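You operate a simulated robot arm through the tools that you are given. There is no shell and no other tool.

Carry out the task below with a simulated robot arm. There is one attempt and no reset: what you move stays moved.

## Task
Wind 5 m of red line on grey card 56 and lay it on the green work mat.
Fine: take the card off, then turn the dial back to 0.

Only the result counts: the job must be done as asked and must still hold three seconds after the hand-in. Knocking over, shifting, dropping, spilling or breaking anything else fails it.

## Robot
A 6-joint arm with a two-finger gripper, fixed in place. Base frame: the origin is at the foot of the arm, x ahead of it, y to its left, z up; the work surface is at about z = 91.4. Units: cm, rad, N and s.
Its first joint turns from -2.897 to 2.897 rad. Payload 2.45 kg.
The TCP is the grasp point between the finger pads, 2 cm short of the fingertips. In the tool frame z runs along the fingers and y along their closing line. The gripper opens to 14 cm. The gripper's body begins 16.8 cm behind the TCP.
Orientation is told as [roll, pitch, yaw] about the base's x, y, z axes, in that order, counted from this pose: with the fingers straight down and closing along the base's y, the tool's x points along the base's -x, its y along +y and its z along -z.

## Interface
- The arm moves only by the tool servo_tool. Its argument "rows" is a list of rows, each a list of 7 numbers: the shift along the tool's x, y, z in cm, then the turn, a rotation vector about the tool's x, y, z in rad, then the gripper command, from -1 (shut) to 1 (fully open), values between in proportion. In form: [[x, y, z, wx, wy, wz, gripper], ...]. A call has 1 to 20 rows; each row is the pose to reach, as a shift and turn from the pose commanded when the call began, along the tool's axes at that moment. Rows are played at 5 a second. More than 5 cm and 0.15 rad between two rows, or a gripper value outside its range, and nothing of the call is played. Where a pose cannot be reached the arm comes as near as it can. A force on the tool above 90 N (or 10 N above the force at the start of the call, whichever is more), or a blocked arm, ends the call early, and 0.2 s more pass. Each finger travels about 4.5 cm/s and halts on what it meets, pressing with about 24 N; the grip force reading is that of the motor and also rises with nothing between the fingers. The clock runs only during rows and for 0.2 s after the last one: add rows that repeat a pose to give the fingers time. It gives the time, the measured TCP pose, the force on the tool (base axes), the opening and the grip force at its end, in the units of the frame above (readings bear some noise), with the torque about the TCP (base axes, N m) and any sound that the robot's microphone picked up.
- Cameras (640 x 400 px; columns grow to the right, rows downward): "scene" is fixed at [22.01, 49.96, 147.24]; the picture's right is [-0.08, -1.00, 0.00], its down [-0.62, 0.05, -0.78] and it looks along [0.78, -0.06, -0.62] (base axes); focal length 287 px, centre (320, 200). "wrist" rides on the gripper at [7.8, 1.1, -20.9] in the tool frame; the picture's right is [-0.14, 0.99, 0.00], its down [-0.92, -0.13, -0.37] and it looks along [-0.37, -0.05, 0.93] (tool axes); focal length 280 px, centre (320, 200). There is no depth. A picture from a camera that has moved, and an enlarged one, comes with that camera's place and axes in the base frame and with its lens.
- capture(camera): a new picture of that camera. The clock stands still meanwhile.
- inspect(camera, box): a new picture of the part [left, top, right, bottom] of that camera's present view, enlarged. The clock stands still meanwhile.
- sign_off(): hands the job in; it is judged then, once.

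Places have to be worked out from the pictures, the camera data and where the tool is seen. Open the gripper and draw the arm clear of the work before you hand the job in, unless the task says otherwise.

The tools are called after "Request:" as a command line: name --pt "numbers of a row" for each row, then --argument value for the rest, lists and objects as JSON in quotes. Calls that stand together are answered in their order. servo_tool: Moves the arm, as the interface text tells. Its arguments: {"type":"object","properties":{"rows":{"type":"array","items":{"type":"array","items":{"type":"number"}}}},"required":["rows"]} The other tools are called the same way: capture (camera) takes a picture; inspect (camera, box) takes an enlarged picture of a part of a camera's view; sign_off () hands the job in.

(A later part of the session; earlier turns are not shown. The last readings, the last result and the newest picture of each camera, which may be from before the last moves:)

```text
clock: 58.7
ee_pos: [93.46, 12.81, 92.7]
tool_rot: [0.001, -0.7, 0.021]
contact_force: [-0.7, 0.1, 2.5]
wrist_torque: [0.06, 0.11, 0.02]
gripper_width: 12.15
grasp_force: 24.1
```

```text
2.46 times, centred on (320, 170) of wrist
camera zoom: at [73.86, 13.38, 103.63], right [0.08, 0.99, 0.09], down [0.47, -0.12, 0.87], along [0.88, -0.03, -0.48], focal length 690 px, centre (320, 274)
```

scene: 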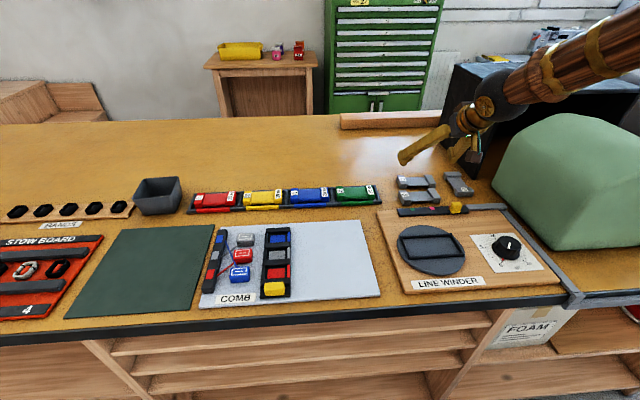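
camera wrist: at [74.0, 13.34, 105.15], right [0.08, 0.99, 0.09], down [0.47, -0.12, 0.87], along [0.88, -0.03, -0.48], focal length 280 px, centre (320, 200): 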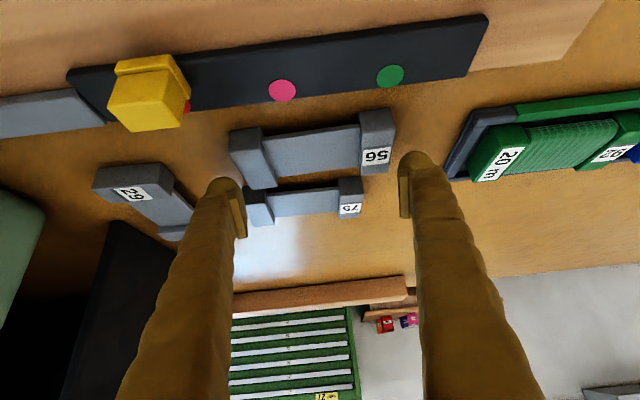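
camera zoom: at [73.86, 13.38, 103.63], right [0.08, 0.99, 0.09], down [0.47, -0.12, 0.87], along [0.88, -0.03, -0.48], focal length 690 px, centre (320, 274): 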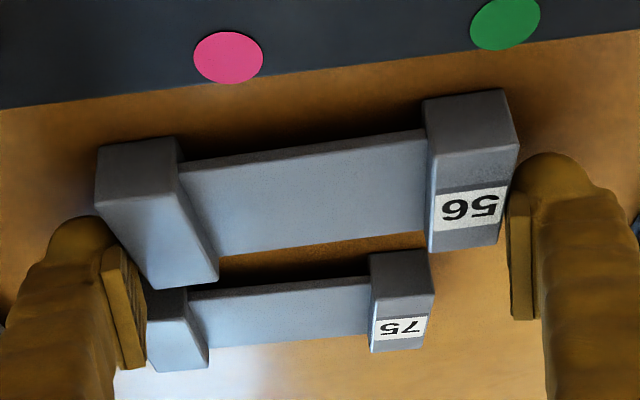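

Contact is at 12.15 cm, slightly wider than before, so it's a deeper contact. I'll lift just 0.5 cm and check whether the card comes along.

Request:
servo_tool --pt "0 0 0 0 0 0 0.5" --pt "0 0 0 0 0 0 0.5" --pt "-0.064 0 -0.077 0 0 0 0.5" --pt "-0.13 0 -0.153 0 0 0 0.5" --pt "-0.2 0 -0.24 0 0 0 0.5" --pt "-0.32 0 -0.38 0 0 0 0.5"

Request:
inspect --camera "scene" --box '[390, 170, 450, 210]'

```text
clock: 60.1
ee_pos: [93.3, 12.71, 93.18]
tool_rot: [0.002, -0.699, 0.021]
contact_force: [-0.4, 0.4, -1.7]
wrist_torque: [0.0, 0.02, -0.02]
gripper_width: 12.17
grasp_force: 23.9
```

```text
10.00 times, centred on (420, 190) of scene
camera zoom: at [22.01, 49.96, 147.24], right [-0.08, -1.0, 0.0], down [-0.62, 0.05, -0.78], along [0.78, -0.06, -0.62], focal length 2866 px, centre (-680, 300)
```

zoom: 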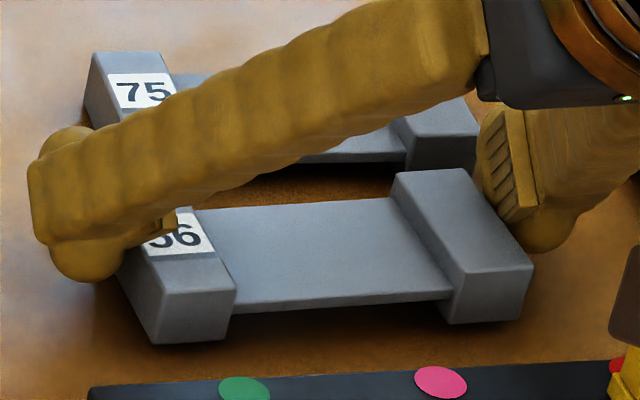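

The card lifted cleanly, with the grip steady at 12.17 cm and about 1.7 N of weight. I'll lift further, in modest steps.

Request:
servo_tool --pt "-0.64 0 -0.77 0 0 0 0.5" --pt "-1.6 0 -1.9 0 0 0 0.5" --pt "-2.9 0 -3.45 0 0 0 0.5" --pt "-4.2 0 -5.0 0 0 0 0.5" --pt "-5.5 0 -6.5 0 0 0 0.5" --pt "-6.44 0 -7.65 0 0 0 0.5" --pt "-6.44 0 -7.65 0 0 0 0.5"

Request:
capture --camera "wrist"

Request:
capture --camera "scene"

```text
clock: 61.7
ee_pos: [93.3, 12.77, 103.07]
tool_rot: [0.0, -0.699, 0.022]
contact_force: [0.4, -0.5, -0.1]
wrist_torque: [0.0, 0.0, 0.01]
gripper_width: 12.18
grasp_force: 23.9
```

```text
taken
camera wrist: at [73.78, 13.43, 114.01], right [0.08, 0.99, 0.09], down [0.47, -0.12, 0.87], along [0.88, -0.03, -0.48], focal length 280 px, centre (320, 200)
```

wrist: 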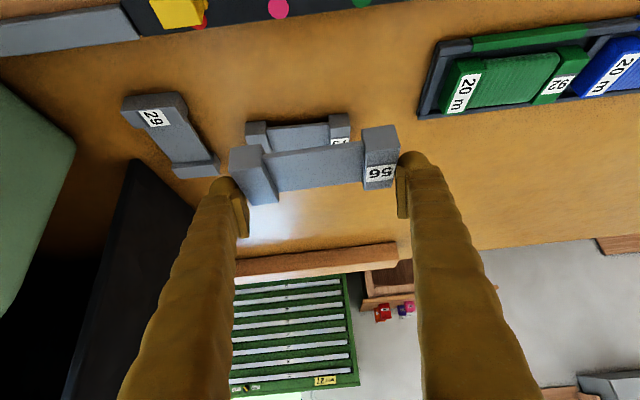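

```text
taken
```

scene: 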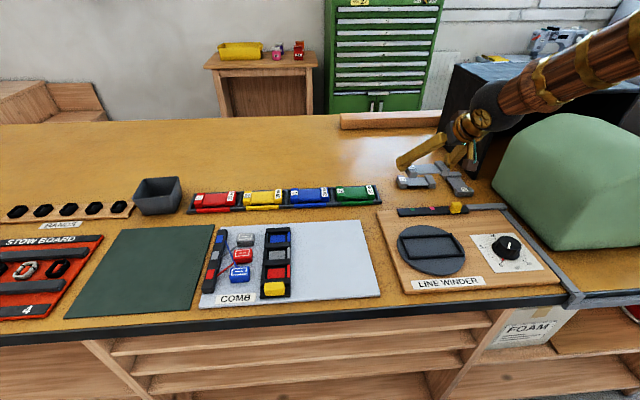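

The card is held steadily. I'll zoom in to check it is level and to get its exact pose relative to the tool.

Request:
inspect --camera "wrist" --box '[210, 100, 430, 240]'

Request:
inspect --camera "scene" --box '[380, 120, 490, 205]'

```text
2.86 times, centred on (320, 170) of wrist
camera zoom: at [73.78, 13.43, 114.01], right [0.08, 0.99, 0.09], down [0.47, -0.12, 0.87], along [0.88, -0.03, -0.48], focal length 801 px, centre (320, 286)
```

zoom: 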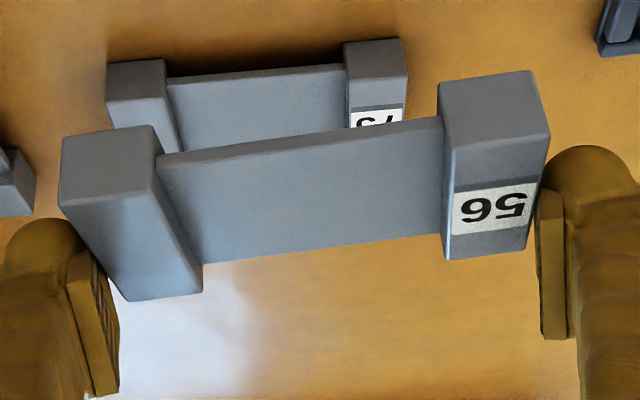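

```text
4.71 times, centred on (435, 162) of scene
camera zoom: at [22.01, 49.96, 147.24], right [-0.08, -1.0, 0.0], down [-0.62, 0.05, -0.78], along [0.78, -0.06, -0.62], focal length 1349 px, centre (-221, 376)
```

zoom: 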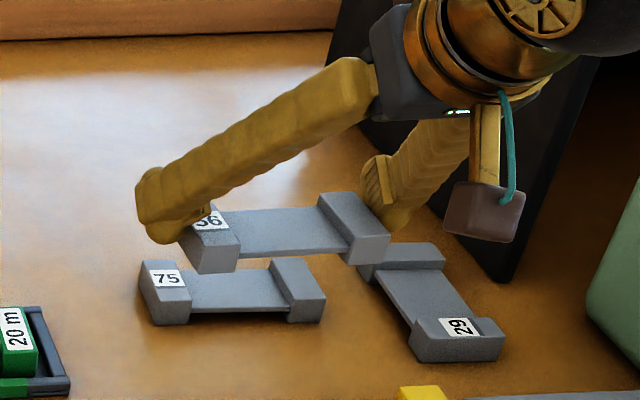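

The card is held level, with its centre about 1.2 cm behind the TCP. I estimate the recess centre at (69.55, 18.15), so the TCP should go to about (70.7, 18.1) with yaw 0. I'll carry the card over the winder at this height.

Request:
servo_tool --pt "2.15 0.74 -1.81 0.002 0 0.002 0.5" --pt "4.3 1.49 -3.62 0.004 0 0.004 0.5" --pt "6.45 2.23 -5.43 0.006 0 0.006 0.5" --pt "8.6 2.97 -7.24 0.008 0 0.008 0.5" --pt "10.76 3.72 -9.06 0.009 0 0.011 0.5" --pt "12.9 4.46 -10.87 0.011 0 0.013 0.5" --pt "15.06 5.2 -12.68 0.013 0 0.015 0.5" --pt "17.21 5.95 -14.49 0.0142 0 0.0168 0.5" --pt "17.21 5.95 -14.49 0.0142 0 0.0168 0.5"

Request:
capture --camera "wrist"

Request:
inspect --camera "scene" --box '[370, 150, 560, 300]'

```text
clock: 63.7
ee_pos: [70.79, 18.17, 103.23]
tool_rot: [0.001, -0.699, 0.002]
contact_force: [-0.1, -0.2, -0.6]
wrist_torque: [0.03, -0.02, 0.0]
gripper_width: 12.11
grasp_force: 24.0
```

```text
taken
camera wrist: at [51.3, 19.31, 114.19], right [0.1, 0.99, 0.09], down [0.47, -0.13, 0.87], along [0.88, -0.05, -0.48], focal length 280 px, centre (320, 200)
```

wrist: 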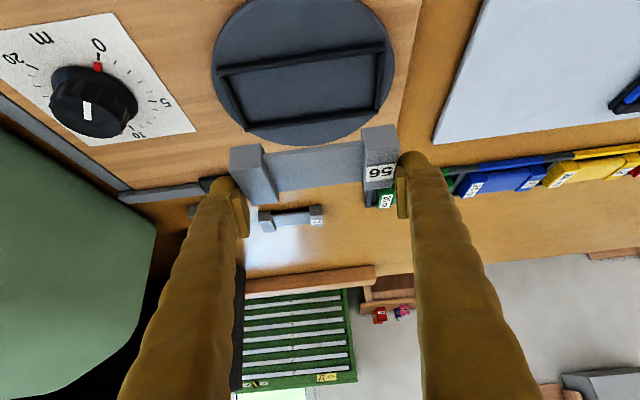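

```text
2.67 times, centred on (465, 225) of scene
camera zoom: at [22.01, 49.96, 147.24], right [-0.08, -1.0, 0.0], down [-0.62, 0.05, -0.78], along [0.78, -0.06, -0.62], focal length 764 px, centre (-67, 133)
```

zoom: 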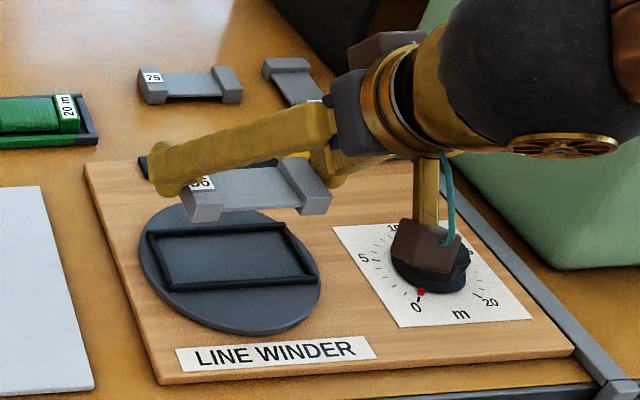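

The recess is visible beyond the held card. I'll zoom in to measure the rails and the card in the same picture.

Request:
inspect --camera "wrist" --box '[200, 0, 420, 150]'

Request:
inspect --camera "scene" --box '[390, 180, 490, 250]'

```text
2.67 times, centred on (310, 75) of wrist
camera zoom: at [51.3, 19.31, 114.19], right [0.1, 0.99, 0.09], down [0.47, -0.13, 0.87], along [0.88, -0.05, -0.48], focal length 748 px, centre (347, 533)
```

zoom: 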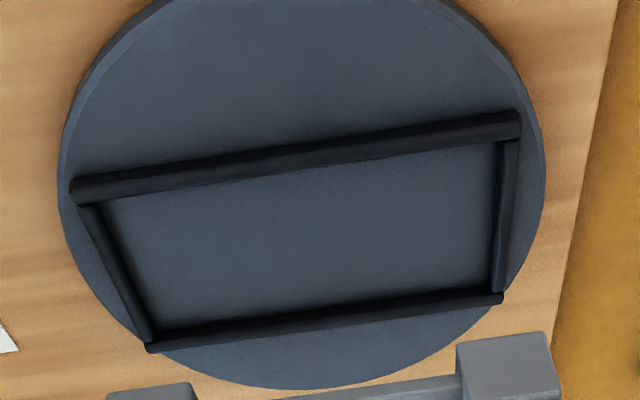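

```text
5.71 times, centred on (440, 215) of scene
camera zoom: at [22.01, 49.96, 147.24], right [-0.08, -1.0, 0.0], down [-0.62, 0.05, -0.78], along [0.78, -0.06, -0.62], focal length 1638 px, centre (-366, 114)
```

zoom: 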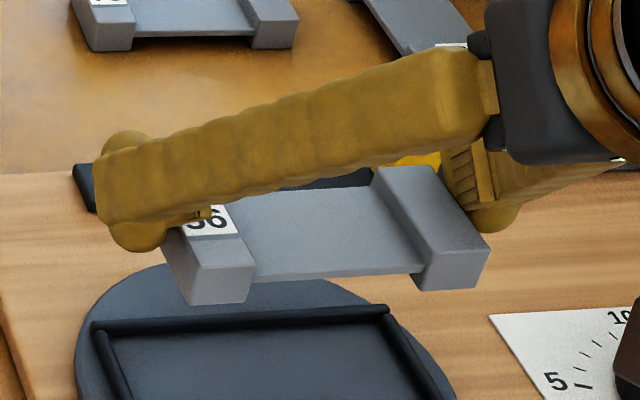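

The inner frame measures about 13.0 x 5.9 cm, so there is roughly 0.4–0.5 cm of play around the card, centred near (69.6, 18.05). The card is nearly above it, so I'll lower 5 cm and check alignment in both views.

Request:
servo_tool --pt "0.8 0 0.95 0 0 0 0.5" --pt "1.65 0 1.95 0 0 0 0.5" --pt "2.5 0 2.97 0 0 0 0.5" --pt "3.35 0 3.98 0 0 0 0.5" --pt "3.35 0 3.98 0 0 0 0.5"

Request:
inspect --camera "wrist" --box '[190, 20, 440, 200]'

Request:
inspect --camera "scene" --box '[385, 195, 485, 285]'

```text
clock: 64.9
ee_pos: [70.69, 17.92, 97.99]
tool_rot: [0.002, -0.698, 0.001]
contact_force: [-0.1, 0.7, -1.4]
wrist_torque: [-0.01, -0.01, -0.02]
gripper_width: 12.07
grasp_force: 24.2
```

```text
2.22 times, centred on (315, 110) of wrist
camera zoom: at [51.29, 19.13, 108.92], right [0.1, 0.99, 0.09], down [0.47, -0.13, 0.87], along [0.88, -0.05, -0.48], focal length 623 px, centre (331, 400)
```

zoom: 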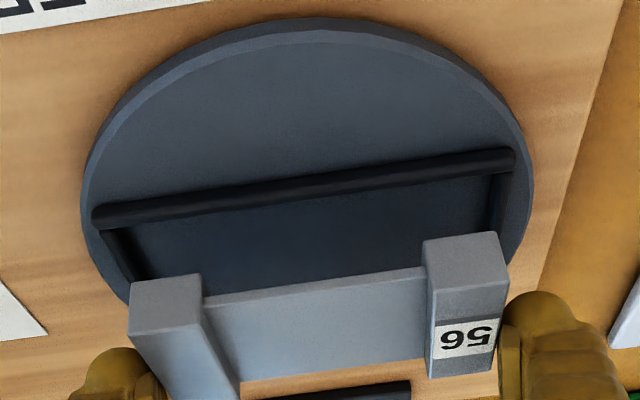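

```text
4.44 times, centred on (435, 240) of scene
camera zoom: at [22.01, 49.96, 147.24], right [-0.08, -1.0, 0.0], down [-0.62, 0.05, -0.78], along [0.78, -0.06, -0.62], focal length 1274 px, centre (-191, 22)
```

zoom: 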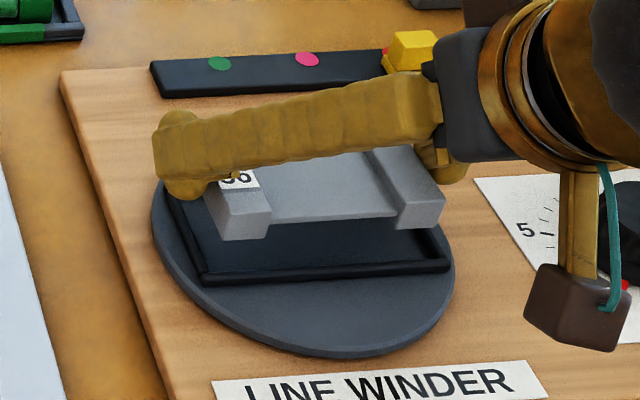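

Alignment looks good: about 0.4 cm to the near rail, and centred in y. I'll lower 1.7 cm more and recheck from both cameras.

Request:
servo_tool --pt "0.39 0 0.46 0 0 0 0.5" --pt "0.77 0 0.92 0 0 0 0.5" --pt "1.1 0 1.3 0 0 0 0.5" --pt "1.1 0 1.3 0 0 0 0.5"

Request:
inspect --camera "wrist" --box '[190, 40, 440, 220]'

Request:
inspect --camera "scene" --box '[390, 210, 480, 275]'

```text
clock: 65.9
ee_pos: [70.67, 18.06, 96.27]
tool_rot: [0.001, -0.701, 0.001]
contact_force: [-0.2, -0.2, -1.3]
wrist_torque: [0.03, -0.03, 0.0]
gripper_width: 12.08
grasp_force: 23.9
```

```text
2.22 times, centred on (315, 130) of wrist
camera zoom: at [51.18, 19.18, 107.21], right [0.1, 0.99, 0.09], down [0.47, -0.13, 0.87], along [0.88, -0.05, -0.48], focal length 623 px, centre (331, 356)
```

zoom: 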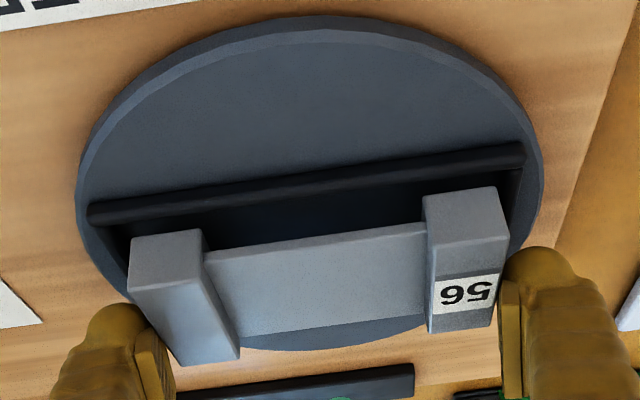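

```text
6.15 times, centred on (435, 242) of scene
camera zoom: at [22.01, 49.96, 147.24], right [-0.08, -1.0, 0.0], down [-0.62, 0.05, -0.78], along [0.78, -0.06, -0.62], focal length 1764 px, centre (-388, -62)
```

zoom: 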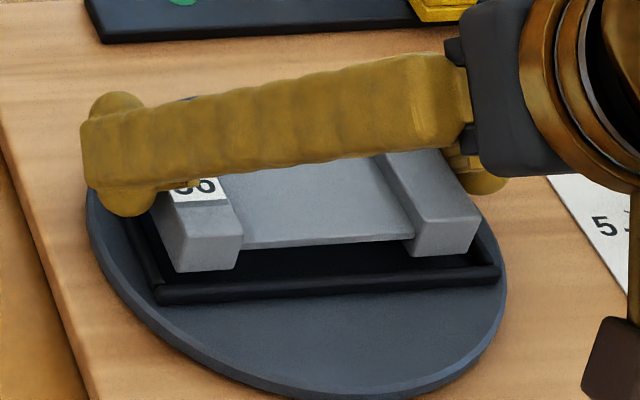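

The card is centred over the recess and about 1 cm above its floor. I'll lower 0.6 cm and watch the force.

Request:
servo_tool --pt "0.13 0 0.153 0 0 0 0.5" --pt "0.26 0 0.306 0 0 0 0.5" --pt "0.386 0 0.459 0 0 0 0.5" --pt "0.386 0 0.459 0 0 0 0.5"

Request:
inspect --camera "scene" --box '[390, 210, 480, 275]'

Request:
inspect --camera "wrist" --box '[190, 60, 440, 240]'

```text
clock: 66.9
ee_pos: [70.78, 18.12, 95.59]
tool_rot: [0.002, -0.702, 0.001]
contact_force: [-0.6, -0.3, -0.4]
wrist_torque: [0.01, -0.03, -0.02]
gripper_width: 12.08
grasp_force: 24.5
```

```text
6.15 times, centred on (435, 242) of scene
camera zoom: at [22.01, 49.96, 147.24], right [-0.08, -1.0, 0.0], down [-0.62, 0.05, -0.78], along [0.78, -0.06, -0.62], focal length 1764 px, centre (-388, -62)
```

zoom: 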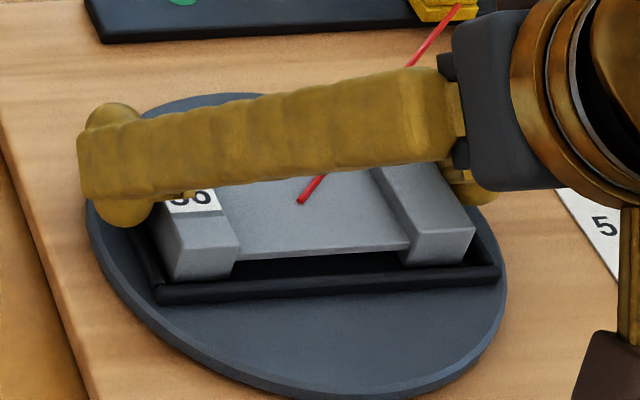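

```text
2.22 times, centred on (315, 150) of wrist
camera zoom: at [51.22, 19.2, 106.55], right [0.1, 0.99, 0.09], down [0.47, -0.13, 0.87], along [0.88, -0.05, -0.48], focal length 623 px, centre (331, 311)
```

zoom: 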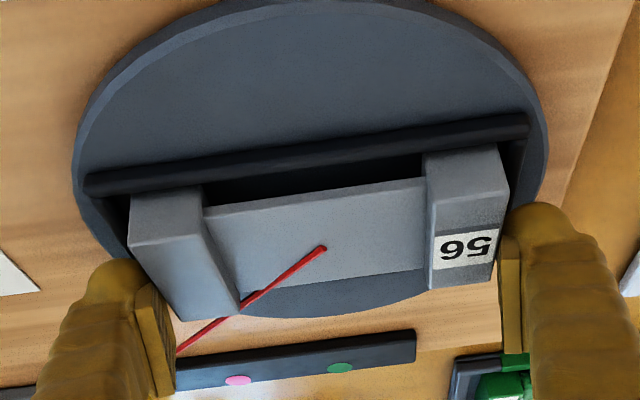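

A red line now runs from the slider to the card, so the winder has recognised the card with red selected. I'll lower the last bit in 0.1–0.15 cm steps until it seats.

Request:
servo_tool --pt "0.064 0 0.077 0 0 0 0.5" --pt "0.129 0 0.153 0 0 0 0.5" --pt "0.193 0 0.23 0 0 0 0.5" --pt "0.193 0 0.23 0 0 0 0.5"

Request:
inspect --camera "scene" --box '[390, 210, 480, 275]'

```text
clock: 67.9
ee_pos: [70.77, 18.08, 95.55]
tool_rot: [0.002, -0.703, 0.002]
contact_force: [-3.3, 0.1, 22.3]
wrist_torque: [-0.05, 0.47, 0.0]
gripper_width: 12.06
grasp_force: 24.3
```

```text
6.15 times, centred on (435, 242) of scene
camera zoom: at [22.01, 49.96, 147.24], right [-0.08, -1.0, 0.0], down [-0.62, 0.05, -0.78], along [0.78, -0.06, -0.62], focal length 1764 px, centre (-388, -62)
```

zoom: 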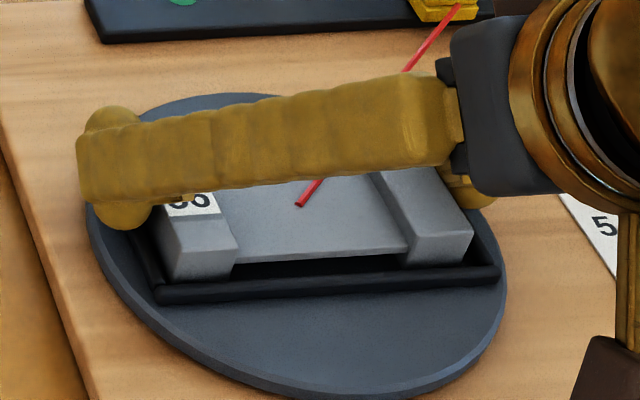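

The card is seated, with a contact force of 22 N at z ≈ 95.55. I'll ease up slightly to relieve the force and then open a little.

Request:
servo_tool --pt "-0.1 0 -0.12 0 0 0 0.5" --pt "-0.1 0 -0.12 0 0 0 0.7" --pt "-0.1 0 -0.12 0 0 0 0.74" --pt "-0.1 0 -0.12 0 0 0 0.78" --pt "-0.1 0 -0.12 0 0 0 0.84" --pt "-0.1 0 -0.12 0 0 0 0.88" --pt "-0.1 0 -0.12 0 0 0 0.88"

Request:
inspect --camera "wrist" --box '[190, 60, 440, 240]'

Request:
inspect --camera "scene" --box '[390, 210, 480, 275]'

```text
clock: 69.5
ee_pos: [70.82, 18.03, 95.37]
tool_rot: [0.001, -0.7, 0.0]
contact_force: [0.1, -0.7, 0.2]
wrist_torque: [0.02, 0.01, 0.01]
gripper_width: 13.2
grasp_force: 0.0
```

```text
2.22 times, centred on (315, 150) of wrist
camera zoom: at [51.23, 19.15, 106.43], right [0.1, 0.99, 0.09], down [0.47, -0.13, 0.87], along [0.88, -0.05, -0.48], focal length 623 px, centre (331, 311)
```

zoom: 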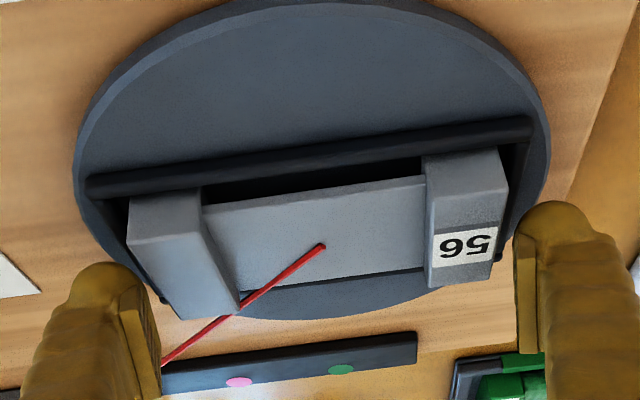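

```text
6.15 times, centred on (435, 242) of scene
camera zoom: at [22.01, 49.96, 147.24], right [-0.08, -1.0, 0.0], down [-0.62, 0.05, -0.78], along [0.78, -0.06, -0.62], focal length 1764 px, centre (-388, -62)
```

zoom: 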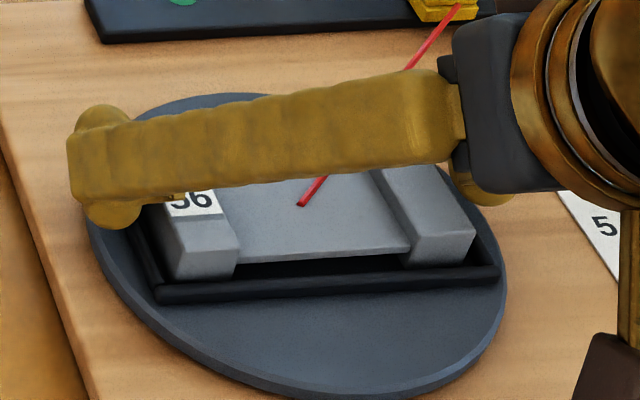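

The card sits in the recess and both fingers are free. I'll raise straight up.

Request:
servo_tool --pt "-0.64 0 -0.77 0 0 0 0.88" --pt "-1.9 0 -2.3 0 0 0 0.88" --pt "-3.9 0 -4.6 0 0 0 0.88" --pt "-6.44 0 -7.65 0 0 0 0.88" --pt "-8.4 0 -10 0 0 0 0.88"

Request:
capture --camera "wrist"

Request:
inspect --camera "scene" --box '[370, 180, 560, 300]'

```text
clock: 70.7
ee_pos: [70.66, 18.0, 108.57]
tool_rot: [0.003, -0.7, 0.001]
contact_force: [0.0, -0.3, -0.3]
wrist_torque: [-0.01, 0.01, -0.01]
gripper_width: 13.18
grasp_force: 0.0
```

```text
taken
camera wrist: at [51.15, 19.04, 119.52], right [0.1, 0.99, 0.09], down [0.47, -0.13, 0.87], along [0.88, -0.05, -0.48], focal length 280 px, centre (320, 200)
```

wrist: 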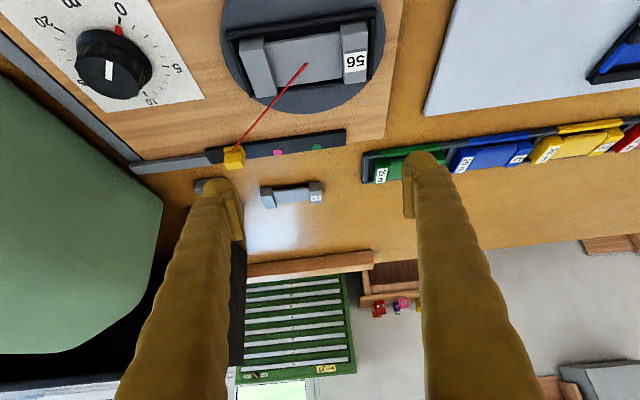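

```text
3.33 times, centred on (465, 240) of scene
camera zoom: at [22.01, 49.96, 147.24], right [-0.08, -1.0, 0.0], down [-0.62, 0.05, -0.78], along [0.78, -0.06, -0.62], focal length 955 px, centre (-163, 67)
```

zoom: 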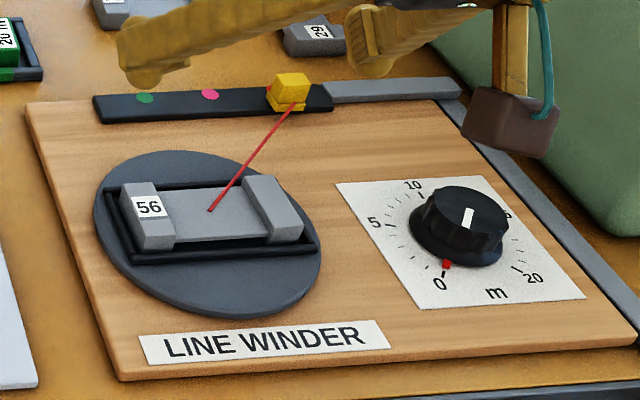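

The card is seated and connected to the red line. Now for the dial: I'll straighten the tool and move above it at about (67.4, 0), with the fingers at about 8 cm.

Request:
servo_tool --pt "0.75 -3.6 -0.1 0 0.14 0 0.6" --pt "1.5 -7.2 -0.2 0 0.28 0 0.4" --pt "2.25 -10.8 -0.3 0 0.42 0 0.2" --pt "3.0 -14.4 -0.4 0 0.56 0 0.15" --pt "3.74 -18 -0.53 0 0.7 0 0.15" --pt "3.74 -18 -0.53 0 0.7 0 0.15"

Request:
capture --camera "wrist"

Request:
inspect --camera "scene" --box '[420, 200, 560, 300]'

```text
clock: 72.1
ee_pos: [67.68, -0.06, 106.63]
tool_rot: [0.002, 0.002, 0.002]
contact_force: [0.1, 0.0, -0.4]
wrist_torque: [-0.01, 0.03, -0.02]
gripper_width: 8.05
grasp_force: 0.0
```

```text
taken
camera wrist: at [59.74, 1.05, 127.54], right [0.14, 0.99, 0.0], down [0.92, -0.13, 0.37], along [0.36, -0.05, -0.93], focal length 280 px, centre (320, 200)
```

wrist: 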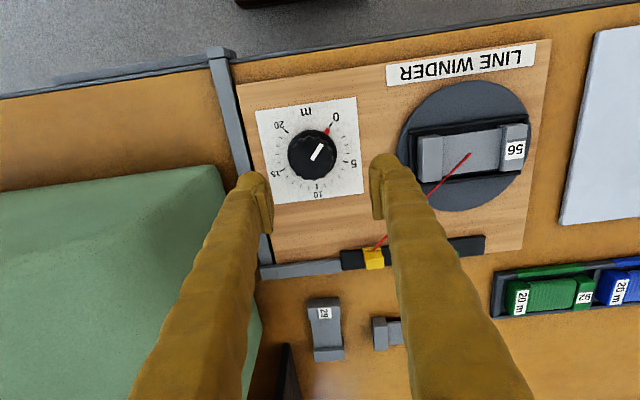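

```text
4.00 times, centred on (490, 250) of scene
camera zoom: at [22.01, 49.96, 147.24], right [-0.08, -1.0, 0.0], down [-0.62, 0.05, -0.78], along [0.78, -0.06, -0.62], focal length 1146 px, centre (-360, 0)
```

zoom: 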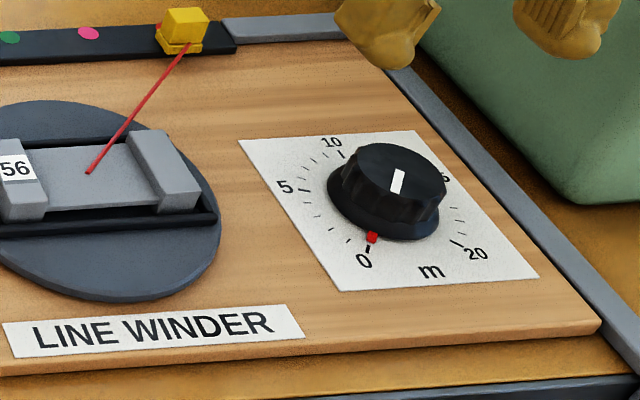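

Clear view of the dial at 0. I'll zoom in for its exact centre and the scale geometry.

Request:
inspect --camera "wrist" --box '[250, 95, 370, 210]'

Request:
inspect --camera "scene" --box '[475, 225, 540, 275]'

```text
3.48 times, centred on (310, 152) of wrist
camera zoom: at [59.74, 1.05, 127.54], right [0.14, 0.99, 0.0], down [0.92, -0.13, 0.37], along [0.36, -0.05, -0.93], focal length 975 px, centre (355, 365)
```

zoom: 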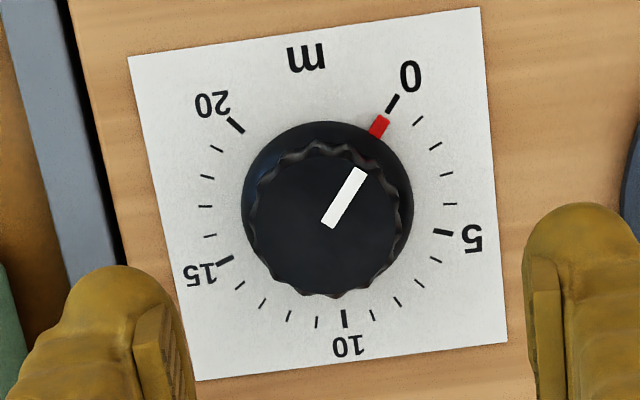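

```text
8.00 times, centred on (508, 250) of scene
camera zoom: at [22.01, 49.96, 147.24], right [-0.08, -1.0, 0.0], down [-0.62, 0.05, -0.78], along [0.78, -0.06, -0.62], focal length 2293 px, centre (-1180, -200)
```

zoom: 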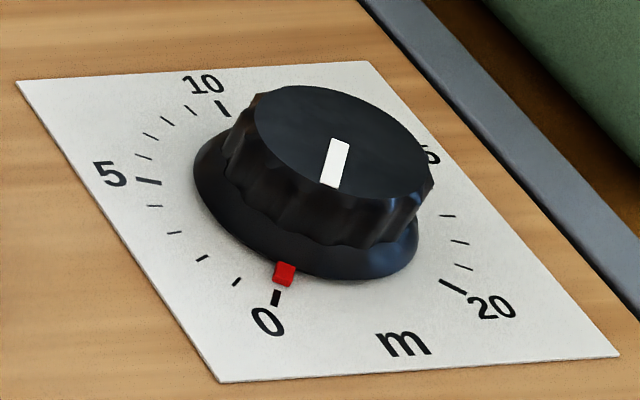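

The dial body is about 5.2 cm across with a wider skirt, centred about 1.0 cm in −y and 0.2 cm in −x from my axis. Each tick is 1 m, and the red pointer moves with the knob. I'll centre over it and descend with the fingers at 8 cm.

Request:
servo_tool --pt "0.1 -0.5 2 0 0 0 0.15" --pt "0.19 -0.98 4.5 0 0 0 0.15" --pt "0.19 -0.98 7 0 0 0 0.15" --pt "0.19 -0.98 8.6 0 0 0 0.15" --pt "0.19 -0.98 8.6 0 0 0 0.15"

Request:
inspect --camera "wrist" --box '[210, 80, 430, 240]'

Request:
inspect --camera "scene" --box '[455, 205, 555, 285]'

```text
clock: 73.3
ee_pos: [67.26, -0.96, 98.01]
tool_rot: [0.0, 0.001, 0.001]
contact_force: [-0.7, 0.6, 0.3]
wrist_torque: [-0.03, 0.0, 0.03]
gripper_width: 8.08
grasp_force: 0.0
```

```text
2.50 times, centred on (320, 160) of wrist
camera zoom: at [59.41, 0.11, 118.88], right [0.14, 0.99, 0.0], down [0.92, -0.13, 0.37], along [0.36, -0.05, -0.93], focal length 701 px, centre (320, 300)
```

zoom: 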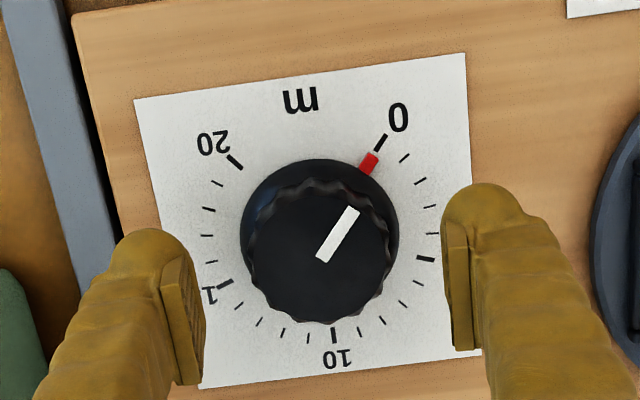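

```text
5.00 times, centred on (505, 245) of scene
camera zoom: at [22.01, 49.96, 147.24], right [-0.08, -1.0, 0.0], down [-0.62, 0.05, -0.78], along [0.78, -0.06, -0.62], focal length 1433 px, centre (-605, -25)
```

zoom: 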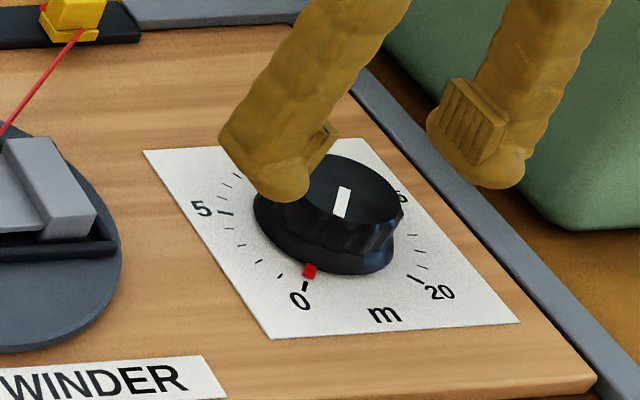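

Well centred over the knob. I'll descend to TCP z ≈ 95.6 with the fingers still open and check the tips against the plate.

Request:
servo_tool --pt "0 0 1 0 0 0 0.15" --pt "0 0 2 0 0 0 0.15" --pt "0 0 2.4 0 0 0 0.15" --pt "0 0 2.4 0 0 0 0.15"

Request:
inspect --camera "wrist" --box '[210, 80, 430, 240]'

Request:
inspect --camera "scene" --box '[455, 205, 555, 285]'

```text
clock: 74.3
ee_pos: [67.34, -0.93, 95.5]
tool_rot: [0.001, -0.001, 0.002]
contact_force: [0.2, -0.5, 0.1]
wrist_torque: [0.0, -0.01, 0.02]
gripper_width: 8.07
grasp_force: 0.1
```

```text
2.50 times, centred on (320, 160) of wrist
camera zoom: at [59.5, 0.15, 116.44], right [0.14, 0.99, 0.0], down [0.92, -0.13, 0.37], along [0.37, -0.05, -0.93], focal length 701 px, centre (320, 300)
```

zoom: 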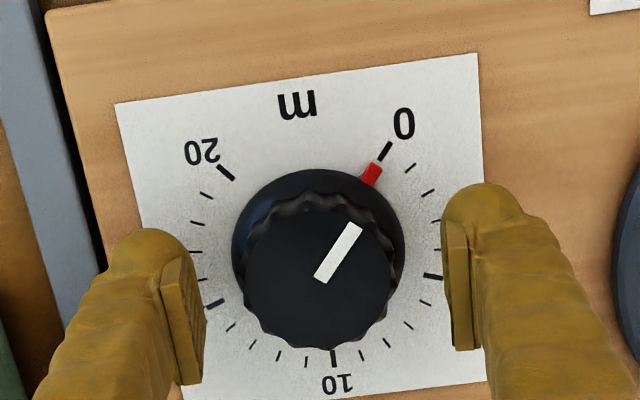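

```text
5.00 times, centred on (505, 245) of scene
camera zoom: at [22.01, 49.96, 147.24], right [-0.08, -1.0, 0.0], down [-0.62, 0.05, -0.78], along [0.78, -0.06, -0.62], focal length 1433 px, centre (-605, -25)
```

zoom: 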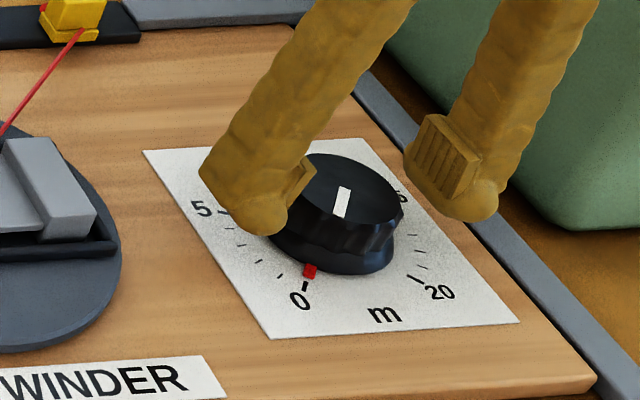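

The tips are roughly 0.5 cm above the plate and will drop slightly as the fingers close. I'll close gradually towards the knob body, in two stages.

Request:
servo_tool --pt "0 0 0 0 0 0 0.08" --pt "0 0 0 0 0 0 0" --pt "0 0 0 0 0 0 -0.08" --pt "0 0 0 0 0 0 -0.15" --pt "0 0 0 0 0 0 -0.15"

Request:
inspect --camera "wrist" --box '[210, 80, 430, 240]'

Request:
inspect --camera "scene" --box '[455, 205, 555, 285]'

```text
clock: 75.5
ee_pos: [67.39, -0.99, 95.46]
tool_rot: [0.001, 0.0, 0.001]
contact_force: [0.2, 0.8, 0.1]
wrist_torque: [0.02, 0.01, 0.02]
gripper_width: 5.92
grasp_force: 0.1
```

```text
2.50 times, centred on (320, 160) of wrist
camera zoom: at [59.5, 0.15, 116.44], right [0.14, 0.99, 0.0], down [0.92, -0.13, 0.37], along [0.36, -0.05, -0.93], focal length 701 px, centre (320, 300)
```

zoom: 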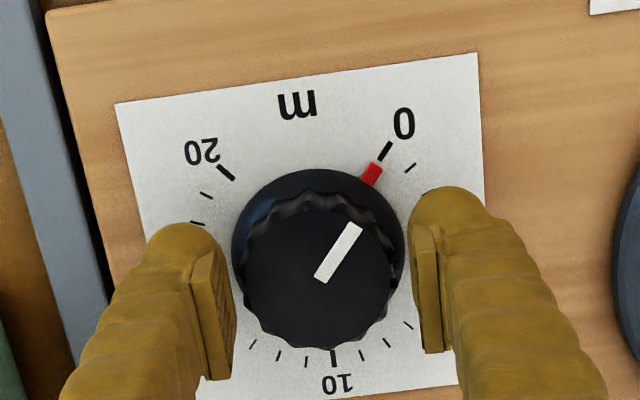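

```text
5.00 times, centred on (505, 245) of scene
camera zoom: at [22.01, 49.96, 147.24], right [-0.08, -1.0, 0.0], down [-0.62, 0.05, -0.78], along [0.78, -0.06, -0.62], focal length 1433 px, centre (-605, -25)
```

zoom: 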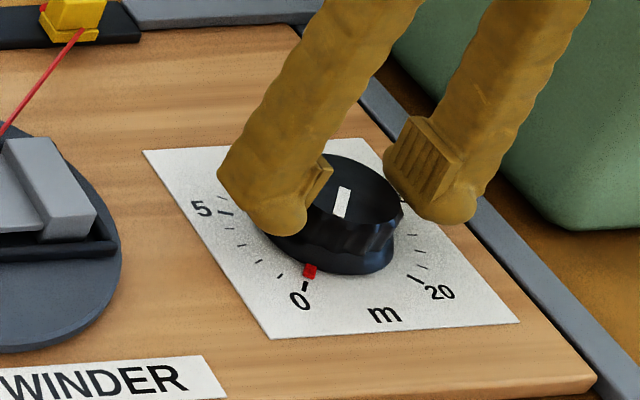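

No contact yet at 5.9 cm. Closing on the knob body.

Request:
servo_tool --pt "0 0 0 0 0 0 -0.2" --pt "0 0 0 0 0 0 -0.25" --pt "0 0 0 0 0 0 -0.3" --pt "0 0 0 0 0 0 -0.34" --pt "0 0 0 0 0 0 -0.34"

Request:
inspect --camera "wrist" --box '[210, 80, 430, 240]'

Request:
inspect --camera "scene" --box '[455, 205, 555, 285]'

```text
clock: 76.7
ee_pos: [67.39, -0.95, 95.52]
tool_rot: [-0.001, 0.001, 0.003]
contact_force: [-0.6, -10.1, 0.1]
wrist_torque: [-0.12, -0.01, 0.02]
gripper_width: 5.25
grasp_force: 5.5
```

```text
2.50 times, centred on (320, 160) of wrist
camera zoom: at [59.5, 0.13, 116.44], right [0.14, 0.99, 0.0], down [0.92, -0.13, 0.37], along [0.36, -0.05, -0.93], focal length 701 px, centre (320, 300)
```

zoom: 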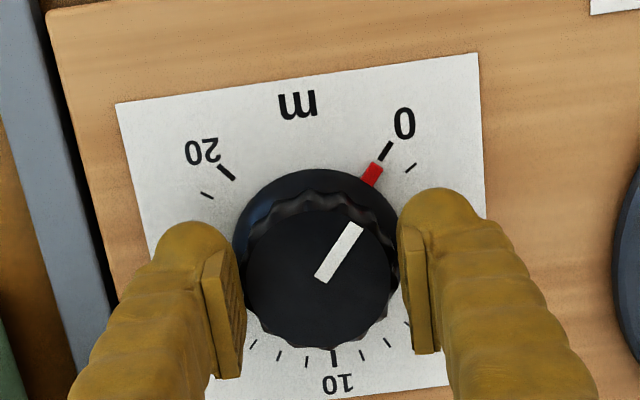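

```text
5.00 times, centred on (505, 245) of scene
camera zoom: at [22.01, 49.96, 147.24], right [-0.08, -1.0, 0.0], down [-0.62, 0.05, -0.78], along [0.78, -0.06, -0.62], focal length 1433 px, centre (-605, -25)
```

zoom: 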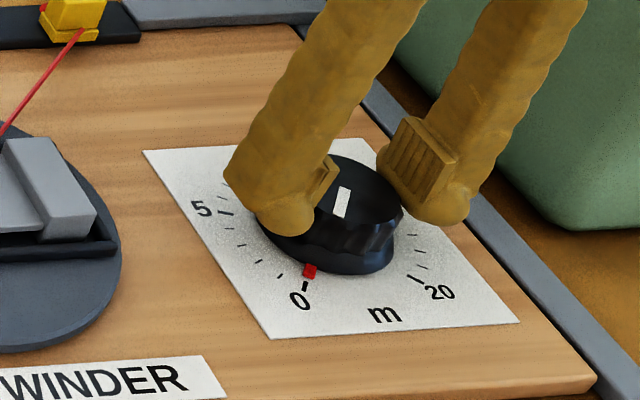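

The −y finger touched first, giving −10 N. I'll shift 0.12 cm towards −y and finish closing.

Request:
servo_tool --pt "0 -0.12 0 0 0 0 -0.36" --pt "0 -0.12 0 0 0 0 -0.4" --pt "0 -0.12 0 0 0 0 -0.42" --pt "0 -0.12 0 0 0 0 -0.42"

```text
clock: 77.7
ee_pos: [67.47, -1.01, 95.53]
tool_rot: [0.001, 0.0, 0.002]
contact_force: [3.9, 0.4, -0.5]
wrist_torque: [-0.01, -0.08, -0.02]
gripper_width: 5.07
grasp_force: 44.9
```

The knob is gripped firmly at 5.07 cm. From the tick positions the scale is 14° per metre, so 0→5 is about 70° (1.22 rad) clockwise from above. I'll turn 0.6 rad first and check.

Request:
servo_tool --pt "0 0 0 0 0 0.1 -0.42" --pt "0 0 0 0 0 0.2 -0.42" --pt "0 0 0 0 0 0.3 -0.42" --pt "0 0 0 0 0 0.4 -0.42" --pt "0 0 0 0 0 0.5 -0.42" --pt "0 0 0 0 0 0.6 -0.42" --pt "0 0 0 0 0 0.6 -0.42"

Request:
inspect --camera "wrist" --box '[210, 80, 430, 240]'

Request:
inspect --camera "scene" --box '[375, 190, 555, 300]'

```text
clock: 79.3
ee_pos: [67.38, -1.02, 95.69]
tool_rot: [0.002, 0.001, -0.599]
contact_force: [16.9, 18.7, -17.2]
wrist_torque: [0.14, -0.13, -0.02]
gripper_width: 5.05
grasp_force: 44.6
```

```text
2.50 times, centred on (320, 160) of wrist
camera zoom: at [61.48, 4.34, 116.46], right [0.67, 0.74, 0.0], down [0.69, -0.62, 0.37], along [0.27, -0.25, -0.93], focal length 701 px, centre (320, 300)
```

zoom: 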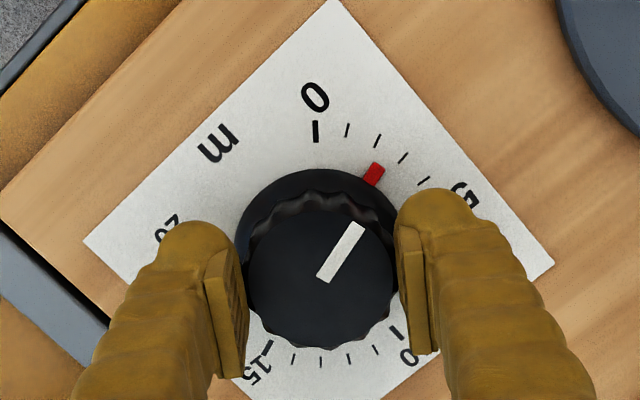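

```text
3.56 times, centred on (465, 245) of scene
camera zoom: at [22.01, 49.96, 147.24], right [-0.08, -1.0, 0.0], down [-0.62, 0.05, -0.78], along [0.78, -0.06, -0.62], focal length 1019 px, centre (-196, 40)
```

zoom: 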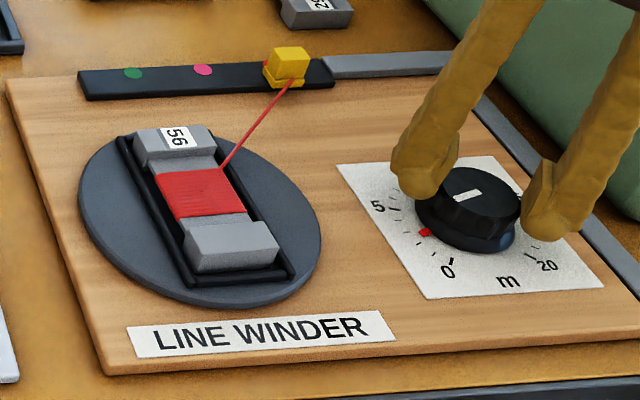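

It works: red line is winding onto card 56 as the turntable turns, and the pointer is near 2.5. Side force of about 25 N along the closing line means I'm slightly off the knob axis. I'll shift 0.2 cm to relieve it.

Request:
servo_tool --pt "0 0.1 0 0 0 0 -0.42" --pt "0 0.2 0 0 0 0 -0.42" --pt "0 0.2 0 0 0 0 -0.42"

```text
clock: 80.1
ee_pos: [67.4, -0.92, 95.44]
tool_rot: [0.002, 0.002, -0.599]
contact_force: [-8.0, -24.4, 0.0]
wrist_torque: [-0.33, 0.2, -0.04]
gripper_width: 5.08
grasp_force: 45.1
```

The 0.2 cm overshot, and the force reversed to −25 N. I'll go back about half so that it's centred on the knob axis.

Request:
servo_tool --pt "-0.07 -0.05 0 0 0 0 -0.42" --pt "-0.148 -0.098 0 0 0 0 -0.42" --pt "-0.148 -0.098 0 0 0 0 -0.42"

```text
clock: 80.9
ee_pos: [67.46, -0.98, 95.6]
tool_rot: [-0.001, 0.004, -0.597]
contact_force: [-33.9, -18.6, 3.0]
wrist_torque: [-0.16, 0.49, -0.04]
gripper_width: 5.04
grasp_force: 44.9
```

Forces stay moderate but shifted again. I'll nudge in the direction of the measured force to relax it before turning on.

Request:
servo_tool --pt "0.04 -0.07 0 0 0 0 -0.42" --pt "0.068 -0.12 0 0 0 0 -0.42" --pt "0.068 -0.12 0 0 0 0 -0.42"

```text
clock: 81.7
ee_pos: [67.45, -0.91, 95.53]
tool_rot: [0.0, 0.002, -0.6]
contact_force: [-27.2, 0.7, -11.0]
wrist_torque: [0.06, 0.19, -0.03]
gripper_width: 5.06
grasp_force: 45.8
```

The residual force of about 27 N is acceptable. I'll continue turning another 0.35 rad and check.

Request:
servo_tool --pt "0 0 0 0 0 0.09 -0.42" --pt "0 0 0 0 0 0.18 -0.42" --pt "0 0 0 0 0 0.27 -0.42" --pt "0 0 0 0 0 0.35 -0.42" --pt "0 0 0 0 0 0.35 -0.42"

Request:
inspect --camera "wrist" --box '[210, 80, 430, 240]'

Request:
inspect --camera "scene" --box '[375, 190, 555, 300]'

```text
clock: 82.9
ee_pos: [67.42, -0.98, 95.58]
tool_rot: [0.001, 0.0, -0.948]
contact_force: [-11.7, 33.4, -13.5]
wrist_torque: [0.43, 0.18, 0.0]
gripper_width: 5.08
grasp_force: 45.0
```

```text
2.50 times, centred on (320, 160) of wrist
camera zoom: at [63.68, 6.02, 116.47], right [0.88, 0.47, 0.0], down [0.43, -0.82, 0.37], along [0.17, -0.33, -0.93], focal length 701 px, centre (320, 300)
```

zoom: 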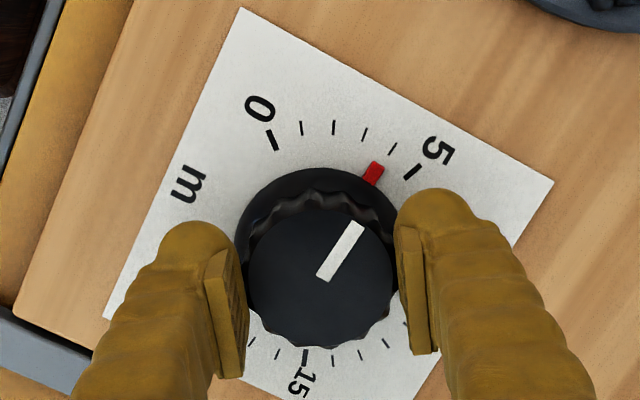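

```text
3.56 times, centred on (465, 245) of scene
camera zoom: at [22.01, 49.96, 147.24], right [-0.08, -1.0, 0.0], down [-0.62, 0.05, -0.78], along [0.78, -0.06, -0.62], focal length 1019 px, centre (-196, 40)
```

zoom: 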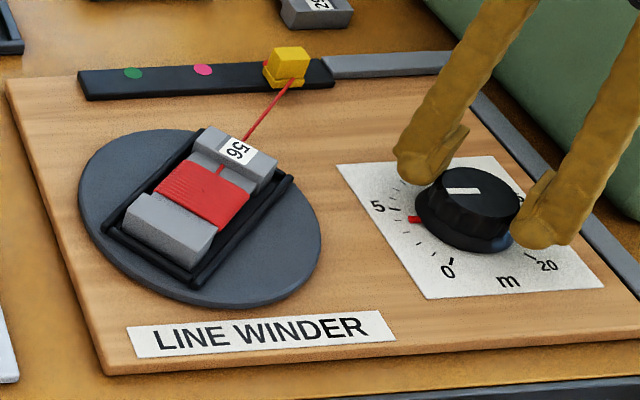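

The pointer is just short of 4, matching 0.948 rad with no slip. I need about 0.27 rad more; I'll go 0.25 and inspect.

Request:
servo_tool --pt "0 0 0 0 0 0.07 -0.42" --pt "0 0 0 0 0 0.14 -0.42" --pt "0 0 0 0 0 0.2 -0.42" --pt "0 0 0 0 0 0.25 -0.42" --pt "0 0 0 0 0 0.25 -0.42"

Request:
inspect --camera "wrist" --box '[260, 90, 400, 190]'

Request:
inspect --camera "scene" --box '[470, 225, 540, 280]'

```text
clock: 84.1
ee_pos: [67.46, -1.09, 95.64]
tool_rot: [0.001, 0.001, -1.198]
contact_force: [9.9, 35.5, -19.6]
wrist_torque: [0.32, 0.08, 0.03]
gripper_width: 5.07
grasp_force: 45.5
```

```text
4.00 times, centred on (330, 140) of wrist
camera zoom: at [65.53, 6.69, 116.48], right [0.97, 0.23, 0.0], down [0.22, -0.9, 0.37], along [0.09, -0.36, -0.93], focal length 1122 px, centre (280, 440)
```

zoom: 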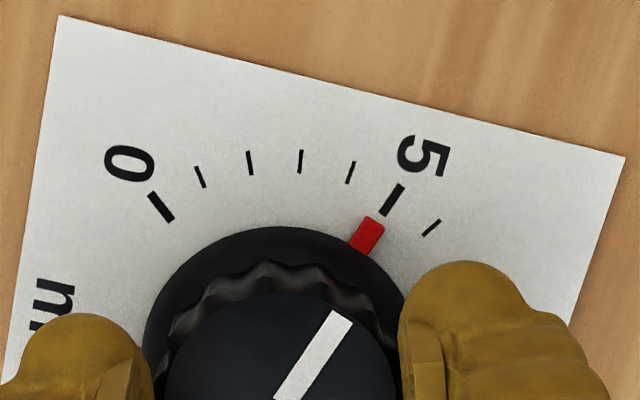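

```text
7.27 times, centred on (505, 252) of scene
camera zoom: at [22.01, 49.96, 147.24], right [-0.08, -1.0, 0.0], down [-0.62, 0.05, -0.78], along [0.78, -0.06, -0.62], focal length 2084 px, centre (-1026, -182)
```

zoom: 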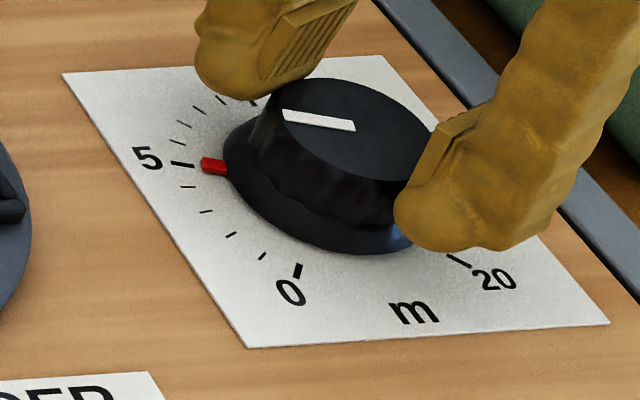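

The pointer is within about 0.05–0.1 m of 5. I'll add 0.02 rad and verify.

Request:
servo_tool --pt "0 0 0 0 0 0.01 -0.42" --pt "0 0 0 0 0 0.02 -0.42" --pt "0 0 0 0 0 0.02 -0.42"

Request:
inspect --camera "wrist" --box '[300, 110, 380, 170]'

Request:
inspect --camera "scene" --box '[475, 230, 525, 265]'

```text
clock: 84.9
ee_pos: [67.51, -1.15, 95.55]
tool_rot: [0.002, 0.001, -1.219]
contact_force: [18.0, 31.2, -9.2]
wrist_torque: [0.26, -0.17, -0.02]
gripper_width: 5.07
grasp_force: 44.9
```

```text
6.67 times, centred on (340, 140) of wrist
camera zoom: at [65.68, 6.72, 116.49], right [0.98, 0.21, 0.0], down [0.2, -0.91, 0.37], along [0.08, -0.36, -0.93], focal length 1869 px, centre (187, 600)
```

zoom: 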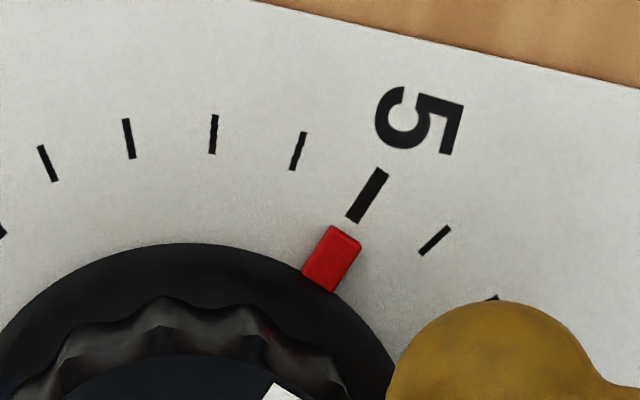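

```text
11.43 times, centred on (500, 248) of scene
camera zoom: at [22.01, 49.96, 147.24], right [-0.08, -1.0, 0.0], down [-0.62, 0.05, -0.78], along [0.78, -0.06, -0.62], focal length 3275 px, centre (-1737, -343)
```

zoom: 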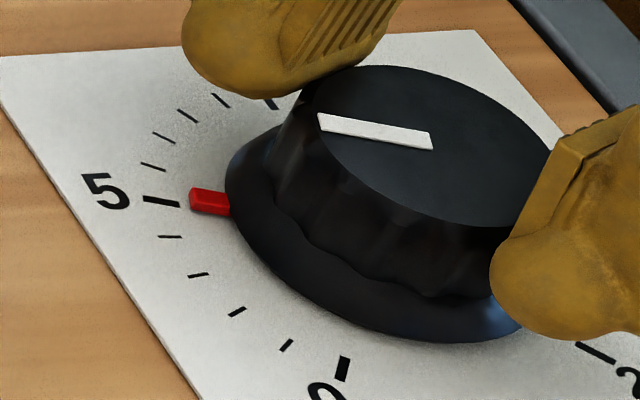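

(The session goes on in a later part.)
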